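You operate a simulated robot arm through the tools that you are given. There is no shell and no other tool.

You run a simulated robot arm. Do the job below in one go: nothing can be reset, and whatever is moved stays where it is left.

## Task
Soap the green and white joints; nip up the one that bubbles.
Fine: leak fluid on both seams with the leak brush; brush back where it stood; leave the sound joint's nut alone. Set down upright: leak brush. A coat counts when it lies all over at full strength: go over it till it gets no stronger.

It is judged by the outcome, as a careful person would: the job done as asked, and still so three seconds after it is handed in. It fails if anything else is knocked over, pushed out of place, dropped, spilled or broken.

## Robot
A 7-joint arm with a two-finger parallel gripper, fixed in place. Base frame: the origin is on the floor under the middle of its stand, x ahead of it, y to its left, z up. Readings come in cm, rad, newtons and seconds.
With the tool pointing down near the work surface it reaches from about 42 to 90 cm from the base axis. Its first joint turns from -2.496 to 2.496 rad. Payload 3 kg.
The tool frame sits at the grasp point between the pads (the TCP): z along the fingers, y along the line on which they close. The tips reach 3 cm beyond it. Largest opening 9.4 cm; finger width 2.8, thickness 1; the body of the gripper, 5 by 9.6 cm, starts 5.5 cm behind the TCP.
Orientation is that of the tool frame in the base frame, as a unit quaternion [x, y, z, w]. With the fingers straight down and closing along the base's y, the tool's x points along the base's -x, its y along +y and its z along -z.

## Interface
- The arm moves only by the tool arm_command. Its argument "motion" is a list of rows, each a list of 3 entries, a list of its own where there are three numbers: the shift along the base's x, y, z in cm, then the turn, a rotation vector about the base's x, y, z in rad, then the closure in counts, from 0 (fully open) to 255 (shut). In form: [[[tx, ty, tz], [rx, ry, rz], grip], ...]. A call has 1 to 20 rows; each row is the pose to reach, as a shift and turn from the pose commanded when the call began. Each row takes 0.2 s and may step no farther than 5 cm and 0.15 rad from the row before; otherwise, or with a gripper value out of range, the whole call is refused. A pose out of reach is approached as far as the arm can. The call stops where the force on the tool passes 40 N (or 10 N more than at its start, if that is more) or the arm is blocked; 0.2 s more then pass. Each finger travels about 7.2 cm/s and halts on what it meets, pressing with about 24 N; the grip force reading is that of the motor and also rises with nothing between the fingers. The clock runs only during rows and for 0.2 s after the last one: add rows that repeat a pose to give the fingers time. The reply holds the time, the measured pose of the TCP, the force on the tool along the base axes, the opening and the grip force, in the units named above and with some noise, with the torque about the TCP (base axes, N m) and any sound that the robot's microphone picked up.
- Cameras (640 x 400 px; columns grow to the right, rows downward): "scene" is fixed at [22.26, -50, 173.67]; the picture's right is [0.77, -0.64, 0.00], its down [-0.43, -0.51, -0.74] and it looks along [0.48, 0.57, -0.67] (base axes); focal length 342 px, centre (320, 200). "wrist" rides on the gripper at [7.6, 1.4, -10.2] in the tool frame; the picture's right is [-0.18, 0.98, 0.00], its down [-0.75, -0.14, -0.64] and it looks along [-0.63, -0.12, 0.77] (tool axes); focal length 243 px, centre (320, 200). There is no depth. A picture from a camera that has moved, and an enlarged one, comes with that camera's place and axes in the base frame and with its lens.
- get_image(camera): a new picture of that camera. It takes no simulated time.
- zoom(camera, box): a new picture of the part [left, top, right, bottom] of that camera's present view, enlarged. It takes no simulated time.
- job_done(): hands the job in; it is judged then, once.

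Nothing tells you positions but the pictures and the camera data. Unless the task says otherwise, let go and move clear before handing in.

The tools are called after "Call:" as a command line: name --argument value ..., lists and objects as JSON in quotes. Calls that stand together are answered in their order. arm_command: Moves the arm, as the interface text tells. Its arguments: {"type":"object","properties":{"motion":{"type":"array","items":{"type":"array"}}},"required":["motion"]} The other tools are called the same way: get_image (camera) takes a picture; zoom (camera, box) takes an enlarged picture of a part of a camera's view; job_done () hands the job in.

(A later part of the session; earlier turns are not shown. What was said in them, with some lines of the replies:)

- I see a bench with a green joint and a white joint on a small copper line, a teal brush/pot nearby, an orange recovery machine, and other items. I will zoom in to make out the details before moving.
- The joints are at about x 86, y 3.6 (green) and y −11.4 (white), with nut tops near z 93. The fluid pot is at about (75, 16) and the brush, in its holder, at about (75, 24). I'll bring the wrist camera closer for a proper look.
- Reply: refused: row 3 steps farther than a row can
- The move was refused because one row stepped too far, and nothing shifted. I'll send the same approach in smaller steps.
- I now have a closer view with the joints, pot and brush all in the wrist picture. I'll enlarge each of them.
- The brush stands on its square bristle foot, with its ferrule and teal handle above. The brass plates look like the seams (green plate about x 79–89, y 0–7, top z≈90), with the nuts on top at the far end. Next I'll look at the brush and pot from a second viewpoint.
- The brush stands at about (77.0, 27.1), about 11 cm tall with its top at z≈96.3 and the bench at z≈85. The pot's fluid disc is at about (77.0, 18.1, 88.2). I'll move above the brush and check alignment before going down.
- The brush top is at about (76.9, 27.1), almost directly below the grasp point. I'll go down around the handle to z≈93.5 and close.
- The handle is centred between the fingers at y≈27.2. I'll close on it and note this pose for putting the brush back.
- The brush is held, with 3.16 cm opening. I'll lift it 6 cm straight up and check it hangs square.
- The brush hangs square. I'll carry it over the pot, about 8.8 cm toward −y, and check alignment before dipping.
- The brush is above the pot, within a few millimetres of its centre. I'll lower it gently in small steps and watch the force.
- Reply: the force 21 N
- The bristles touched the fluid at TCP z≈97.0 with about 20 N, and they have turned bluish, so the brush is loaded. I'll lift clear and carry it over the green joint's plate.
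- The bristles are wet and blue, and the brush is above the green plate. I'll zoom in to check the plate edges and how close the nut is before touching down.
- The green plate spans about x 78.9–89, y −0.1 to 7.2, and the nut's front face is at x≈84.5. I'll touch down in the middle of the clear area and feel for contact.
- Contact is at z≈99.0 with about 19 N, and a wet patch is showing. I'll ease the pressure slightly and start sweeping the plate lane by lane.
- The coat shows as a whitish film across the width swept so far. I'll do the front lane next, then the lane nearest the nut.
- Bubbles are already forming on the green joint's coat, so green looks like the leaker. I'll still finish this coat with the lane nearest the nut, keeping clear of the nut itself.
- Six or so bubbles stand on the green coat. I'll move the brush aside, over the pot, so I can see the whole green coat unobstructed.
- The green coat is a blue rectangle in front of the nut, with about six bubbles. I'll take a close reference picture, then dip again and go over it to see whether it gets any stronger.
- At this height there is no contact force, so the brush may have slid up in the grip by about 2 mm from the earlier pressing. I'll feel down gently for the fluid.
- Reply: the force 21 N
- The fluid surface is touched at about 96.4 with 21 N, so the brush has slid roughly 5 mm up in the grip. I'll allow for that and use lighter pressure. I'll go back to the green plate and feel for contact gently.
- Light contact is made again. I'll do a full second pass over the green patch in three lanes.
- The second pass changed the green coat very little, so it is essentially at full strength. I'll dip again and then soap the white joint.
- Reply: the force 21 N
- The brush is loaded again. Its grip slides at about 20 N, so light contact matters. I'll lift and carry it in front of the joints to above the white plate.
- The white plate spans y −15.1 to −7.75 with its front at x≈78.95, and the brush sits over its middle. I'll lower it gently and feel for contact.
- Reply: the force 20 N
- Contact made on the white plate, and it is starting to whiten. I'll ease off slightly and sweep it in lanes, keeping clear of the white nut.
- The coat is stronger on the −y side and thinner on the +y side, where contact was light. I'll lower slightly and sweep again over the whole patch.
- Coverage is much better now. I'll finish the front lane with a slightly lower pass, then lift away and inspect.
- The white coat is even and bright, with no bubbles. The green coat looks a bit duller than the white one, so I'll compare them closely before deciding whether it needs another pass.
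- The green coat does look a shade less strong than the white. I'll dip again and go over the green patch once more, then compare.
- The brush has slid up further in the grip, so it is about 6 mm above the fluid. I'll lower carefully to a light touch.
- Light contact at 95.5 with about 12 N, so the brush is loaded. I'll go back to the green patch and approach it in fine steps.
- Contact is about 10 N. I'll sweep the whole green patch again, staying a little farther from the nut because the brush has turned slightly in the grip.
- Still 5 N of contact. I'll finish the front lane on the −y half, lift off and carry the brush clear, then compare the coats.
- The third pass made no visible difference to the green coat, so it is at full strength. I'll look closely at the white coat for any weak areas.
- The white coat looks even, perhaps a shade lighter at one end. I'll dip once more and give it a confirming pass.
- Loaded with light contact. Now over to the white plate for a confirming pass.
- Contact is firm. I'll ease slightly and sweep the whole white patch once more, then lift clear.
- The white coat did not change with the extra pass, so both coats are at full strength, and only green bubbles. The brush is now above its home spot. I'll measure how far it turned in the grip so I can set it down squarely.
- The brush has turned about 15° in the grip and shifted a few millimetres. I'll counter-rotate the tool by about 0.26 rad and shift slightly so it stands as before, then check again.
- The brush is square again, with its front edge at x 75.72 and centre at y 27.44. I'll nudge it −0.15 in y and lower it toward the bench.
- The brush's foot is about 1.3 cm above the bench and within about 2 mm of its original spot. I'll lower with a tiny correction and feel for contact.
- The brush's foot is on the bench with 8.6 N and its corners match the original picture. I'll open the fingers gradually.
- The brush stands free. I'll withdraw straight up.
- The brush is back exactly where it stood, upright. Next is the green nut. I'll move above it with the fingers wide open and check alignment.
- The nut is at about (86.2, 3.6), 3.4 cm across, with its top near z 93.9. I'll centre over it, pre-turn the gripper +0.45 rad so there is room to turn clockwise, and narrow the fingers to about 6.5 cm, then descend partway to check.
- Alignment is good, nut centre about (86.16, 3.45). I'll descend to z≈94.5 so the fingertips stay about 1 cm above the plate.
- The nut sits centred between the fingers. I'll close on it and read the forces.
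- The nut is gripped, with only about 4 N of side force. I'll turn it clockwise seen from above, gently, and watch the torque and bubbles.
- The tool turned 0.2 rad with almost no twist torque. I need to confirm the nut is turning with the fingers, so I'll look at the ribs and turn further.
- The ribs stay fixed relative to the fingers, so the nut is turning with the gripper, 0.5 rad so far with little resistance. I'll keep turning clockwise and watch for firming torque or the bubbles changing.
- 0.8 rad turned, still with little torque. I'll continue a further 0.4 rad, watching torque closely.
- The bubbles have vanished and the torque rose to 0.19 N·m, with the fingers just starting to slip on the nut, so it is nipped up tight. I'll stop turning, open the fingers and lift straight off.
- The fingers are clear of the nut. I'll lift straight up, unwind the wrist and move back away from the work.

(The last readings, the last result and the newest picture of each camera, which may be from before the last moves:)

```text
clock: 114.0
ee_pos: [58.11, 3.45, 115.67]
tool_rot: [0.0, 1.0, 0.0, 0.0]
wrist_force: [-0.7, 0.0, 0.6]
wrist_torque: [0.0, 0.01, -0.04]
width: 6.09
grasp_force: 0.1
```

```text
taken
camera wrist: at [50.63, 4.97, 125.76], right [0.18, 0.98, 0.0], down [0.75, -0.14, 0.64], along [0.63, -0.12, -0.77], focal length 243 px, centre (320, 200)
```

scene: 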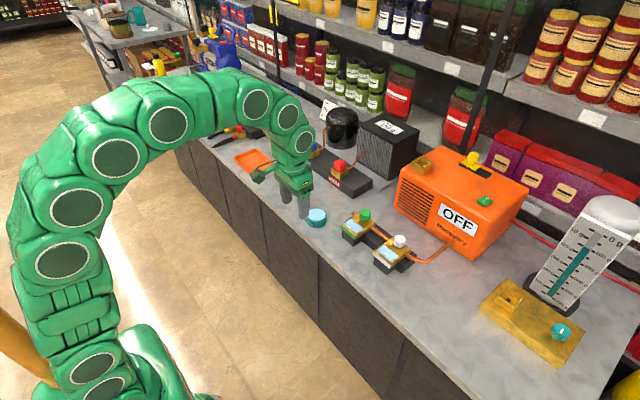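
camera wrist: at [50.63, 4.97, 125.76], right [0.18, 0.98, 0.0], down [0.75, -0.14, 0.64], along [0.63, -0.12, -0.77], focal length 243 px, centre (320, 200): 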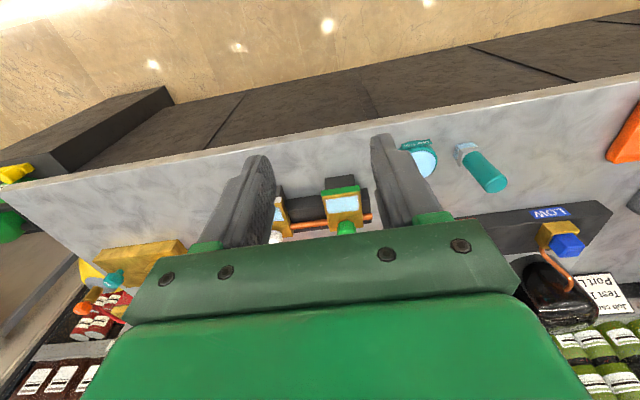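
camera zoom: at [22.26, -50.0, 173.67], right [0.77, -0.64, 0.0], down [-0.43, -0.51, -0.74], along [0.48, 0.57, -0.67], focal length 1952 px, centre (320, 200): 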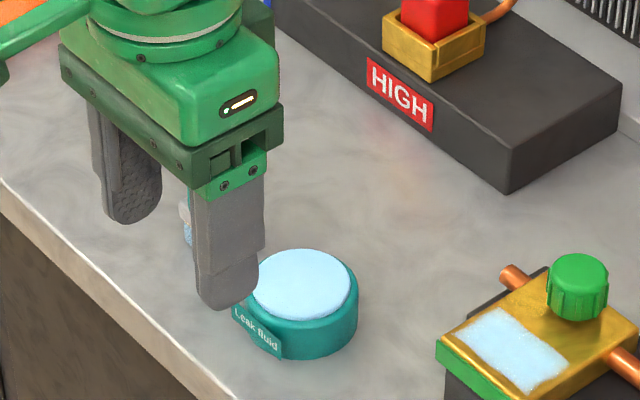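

The green joint no longer bubbles, both coats look alike, and the brush and pot are in place. I'll wait a few seconds and check that no bubbles return and nothing has moved.

Call:
arm_command --motion '[[[-3, 0, 3], [0, 0, 0], 60], [[-6, -1, 6], [0, 0, 0], 30], [[-9, -2, 9], [0, 0, 0], 0], [[-11, -2, 12], [0, 0, 0], 0], [[-12, -2, 14], [0, 0, 0], 0], [[-12, -2, 14], [0, 0, 0], 0], [[-12, -2, 14], [0, 0, 0], 0], [[-12, -2, 14], [0, 0, 0], 0], [[-12, -2, 14], [0, 0, 0], 0], [[-12, -2, 14], [0, 0, 0], 0], [[-12, -2, 14], [0, 0, 0], 0], [[-12, -2, 14], [0, 0, 0], 0], [[-12, -2, 14], [0, 0, 0], 0], [[-12, -2, 14], [0, 0, 0], 0], [[-12, -2, 14], [0, 0, 0], 0], [[-12, -2, 14], [0, 0, 0], 0]]'

Call:
zoom --camera "scene" --box '[344, 212, 376, 236]'

Call:
zoom --camera "scene" --box '[372, 238, 404, 262]'

Call:
zoom --camera "scene" --box '[270, 160, 430, 280]'

Call:
zoom --camera "wrist" --box '[220, 120, 460, 260]'

```text
clock: 117.4
ee_pos: [46.14, 1.49, 129.6]
tool_rot: [0.001, 1.0, 0.001, 0.0]
wrist_force: [0.4, -0.6, -0.8]
wrist_torque: [0.0, 0.0, -0.03]
width: 9.42
grasp_force: 0.1
```

```text
16.00 times, centred on (360, 224) of scene
camera zoom: at [22.26, -50.0, 173.67], right [0.77, -0.64, 0.0], down [-0.43, -0.51, -0.74], along [0.48, 0.57, -0.67], focal length 5466 px, centre (-320, -184)
```

zoom: 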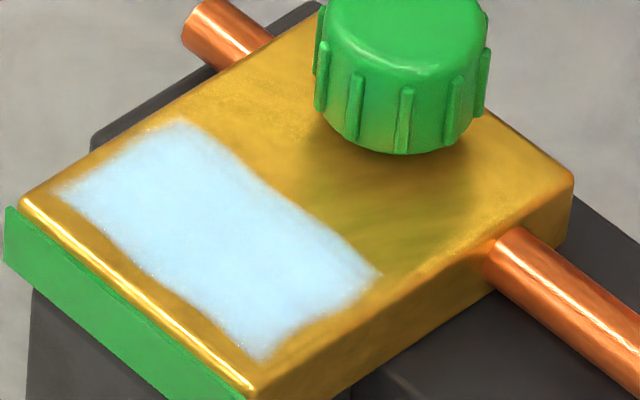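

```text
16.00 times, centred on (388, 250) of scene
camera zoom: at [22.26, -50.0, 173.67], right [0.77, -0.64, 0.0], down [-0.43, -0.51, -0.74], along [0.48, 0.57, -0.67], focal length 5466 px, centre (-768, -600)
```

zoom: 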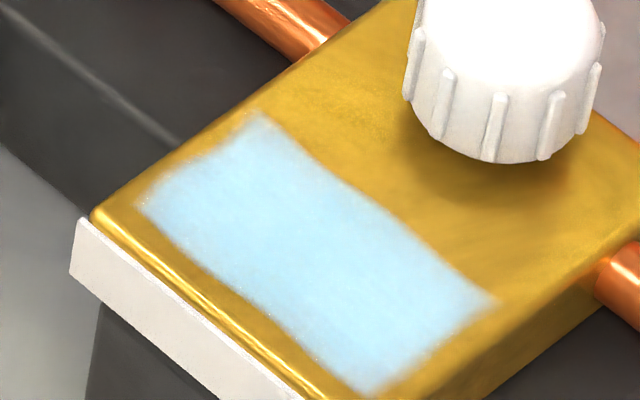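

```text
3.33 times, centred on (350, 220) of scene
camera zoom: at [22.26, -50.0, 173.67], right [0.77, -0.64, 0.0], down [-0.43, -0.51, -0.74], along [0.48, 0.57, -0.67], focal length 1139 px, centre (220, 133)
```

zoom: 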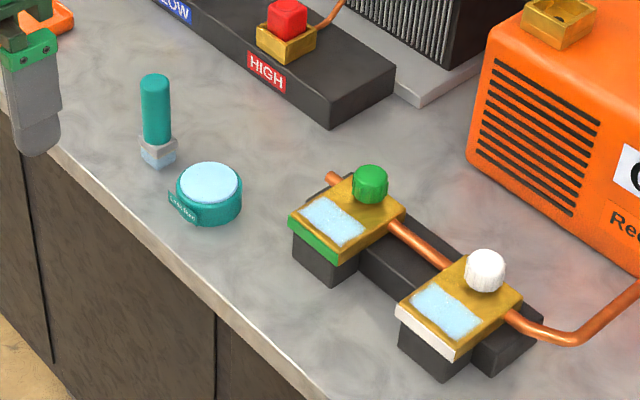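

```text
2.67 times, centred on (340, 190) of wrist
camera zoom: at [38.59, 3.03, 139.78], right [0.18, 0.98, 0.0], down [0.75, -0.14, 0.64], along [0.63, -0.12, -0.77], focal length 647 px, centre (267, 227)
```

zoom: 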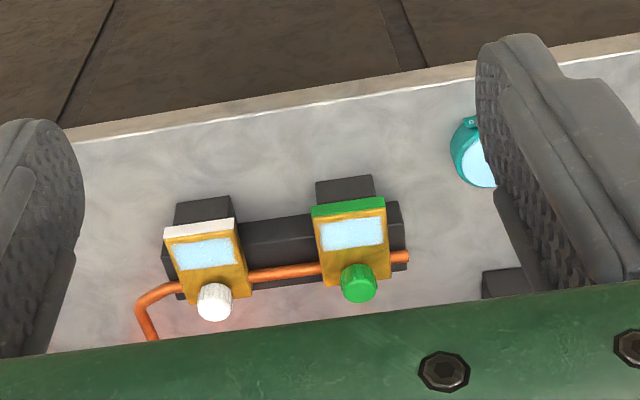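

Both seams carry an even, full-strength coat. The green joint bubbled and stays bubble-free now it is nipped up, and the white nut was not touched. The brush stands upright in its old place and the arm is clear, so I'm handing in the job.

Call:
job_done

```text
The job is handed in.
```

The job is done and handed in: the green joint was the leaker, and I tightened it until the bubbles stopped.

- **Coats:** I went over both seams with the leak brush until an extra pass made no visible difference. The white joint showed no bubbles.
- **Green nut:** I turned it clockwise about 1.2 rad (65–70°), until it firmed up and the fingers just began to slip on it. No bubbles had come back about 8 seconds later.
- **White nut:** I left it alone.
- **Leak brush:** It stands upright where it was, within about a millimetre or two by the camera. It had turned about 15° and slid a little in the grip while I was brushing, so I corrected the turn before setting it down.

I saw nothing else knocked or moved in the final pictures, and the arm is clear of the bench.
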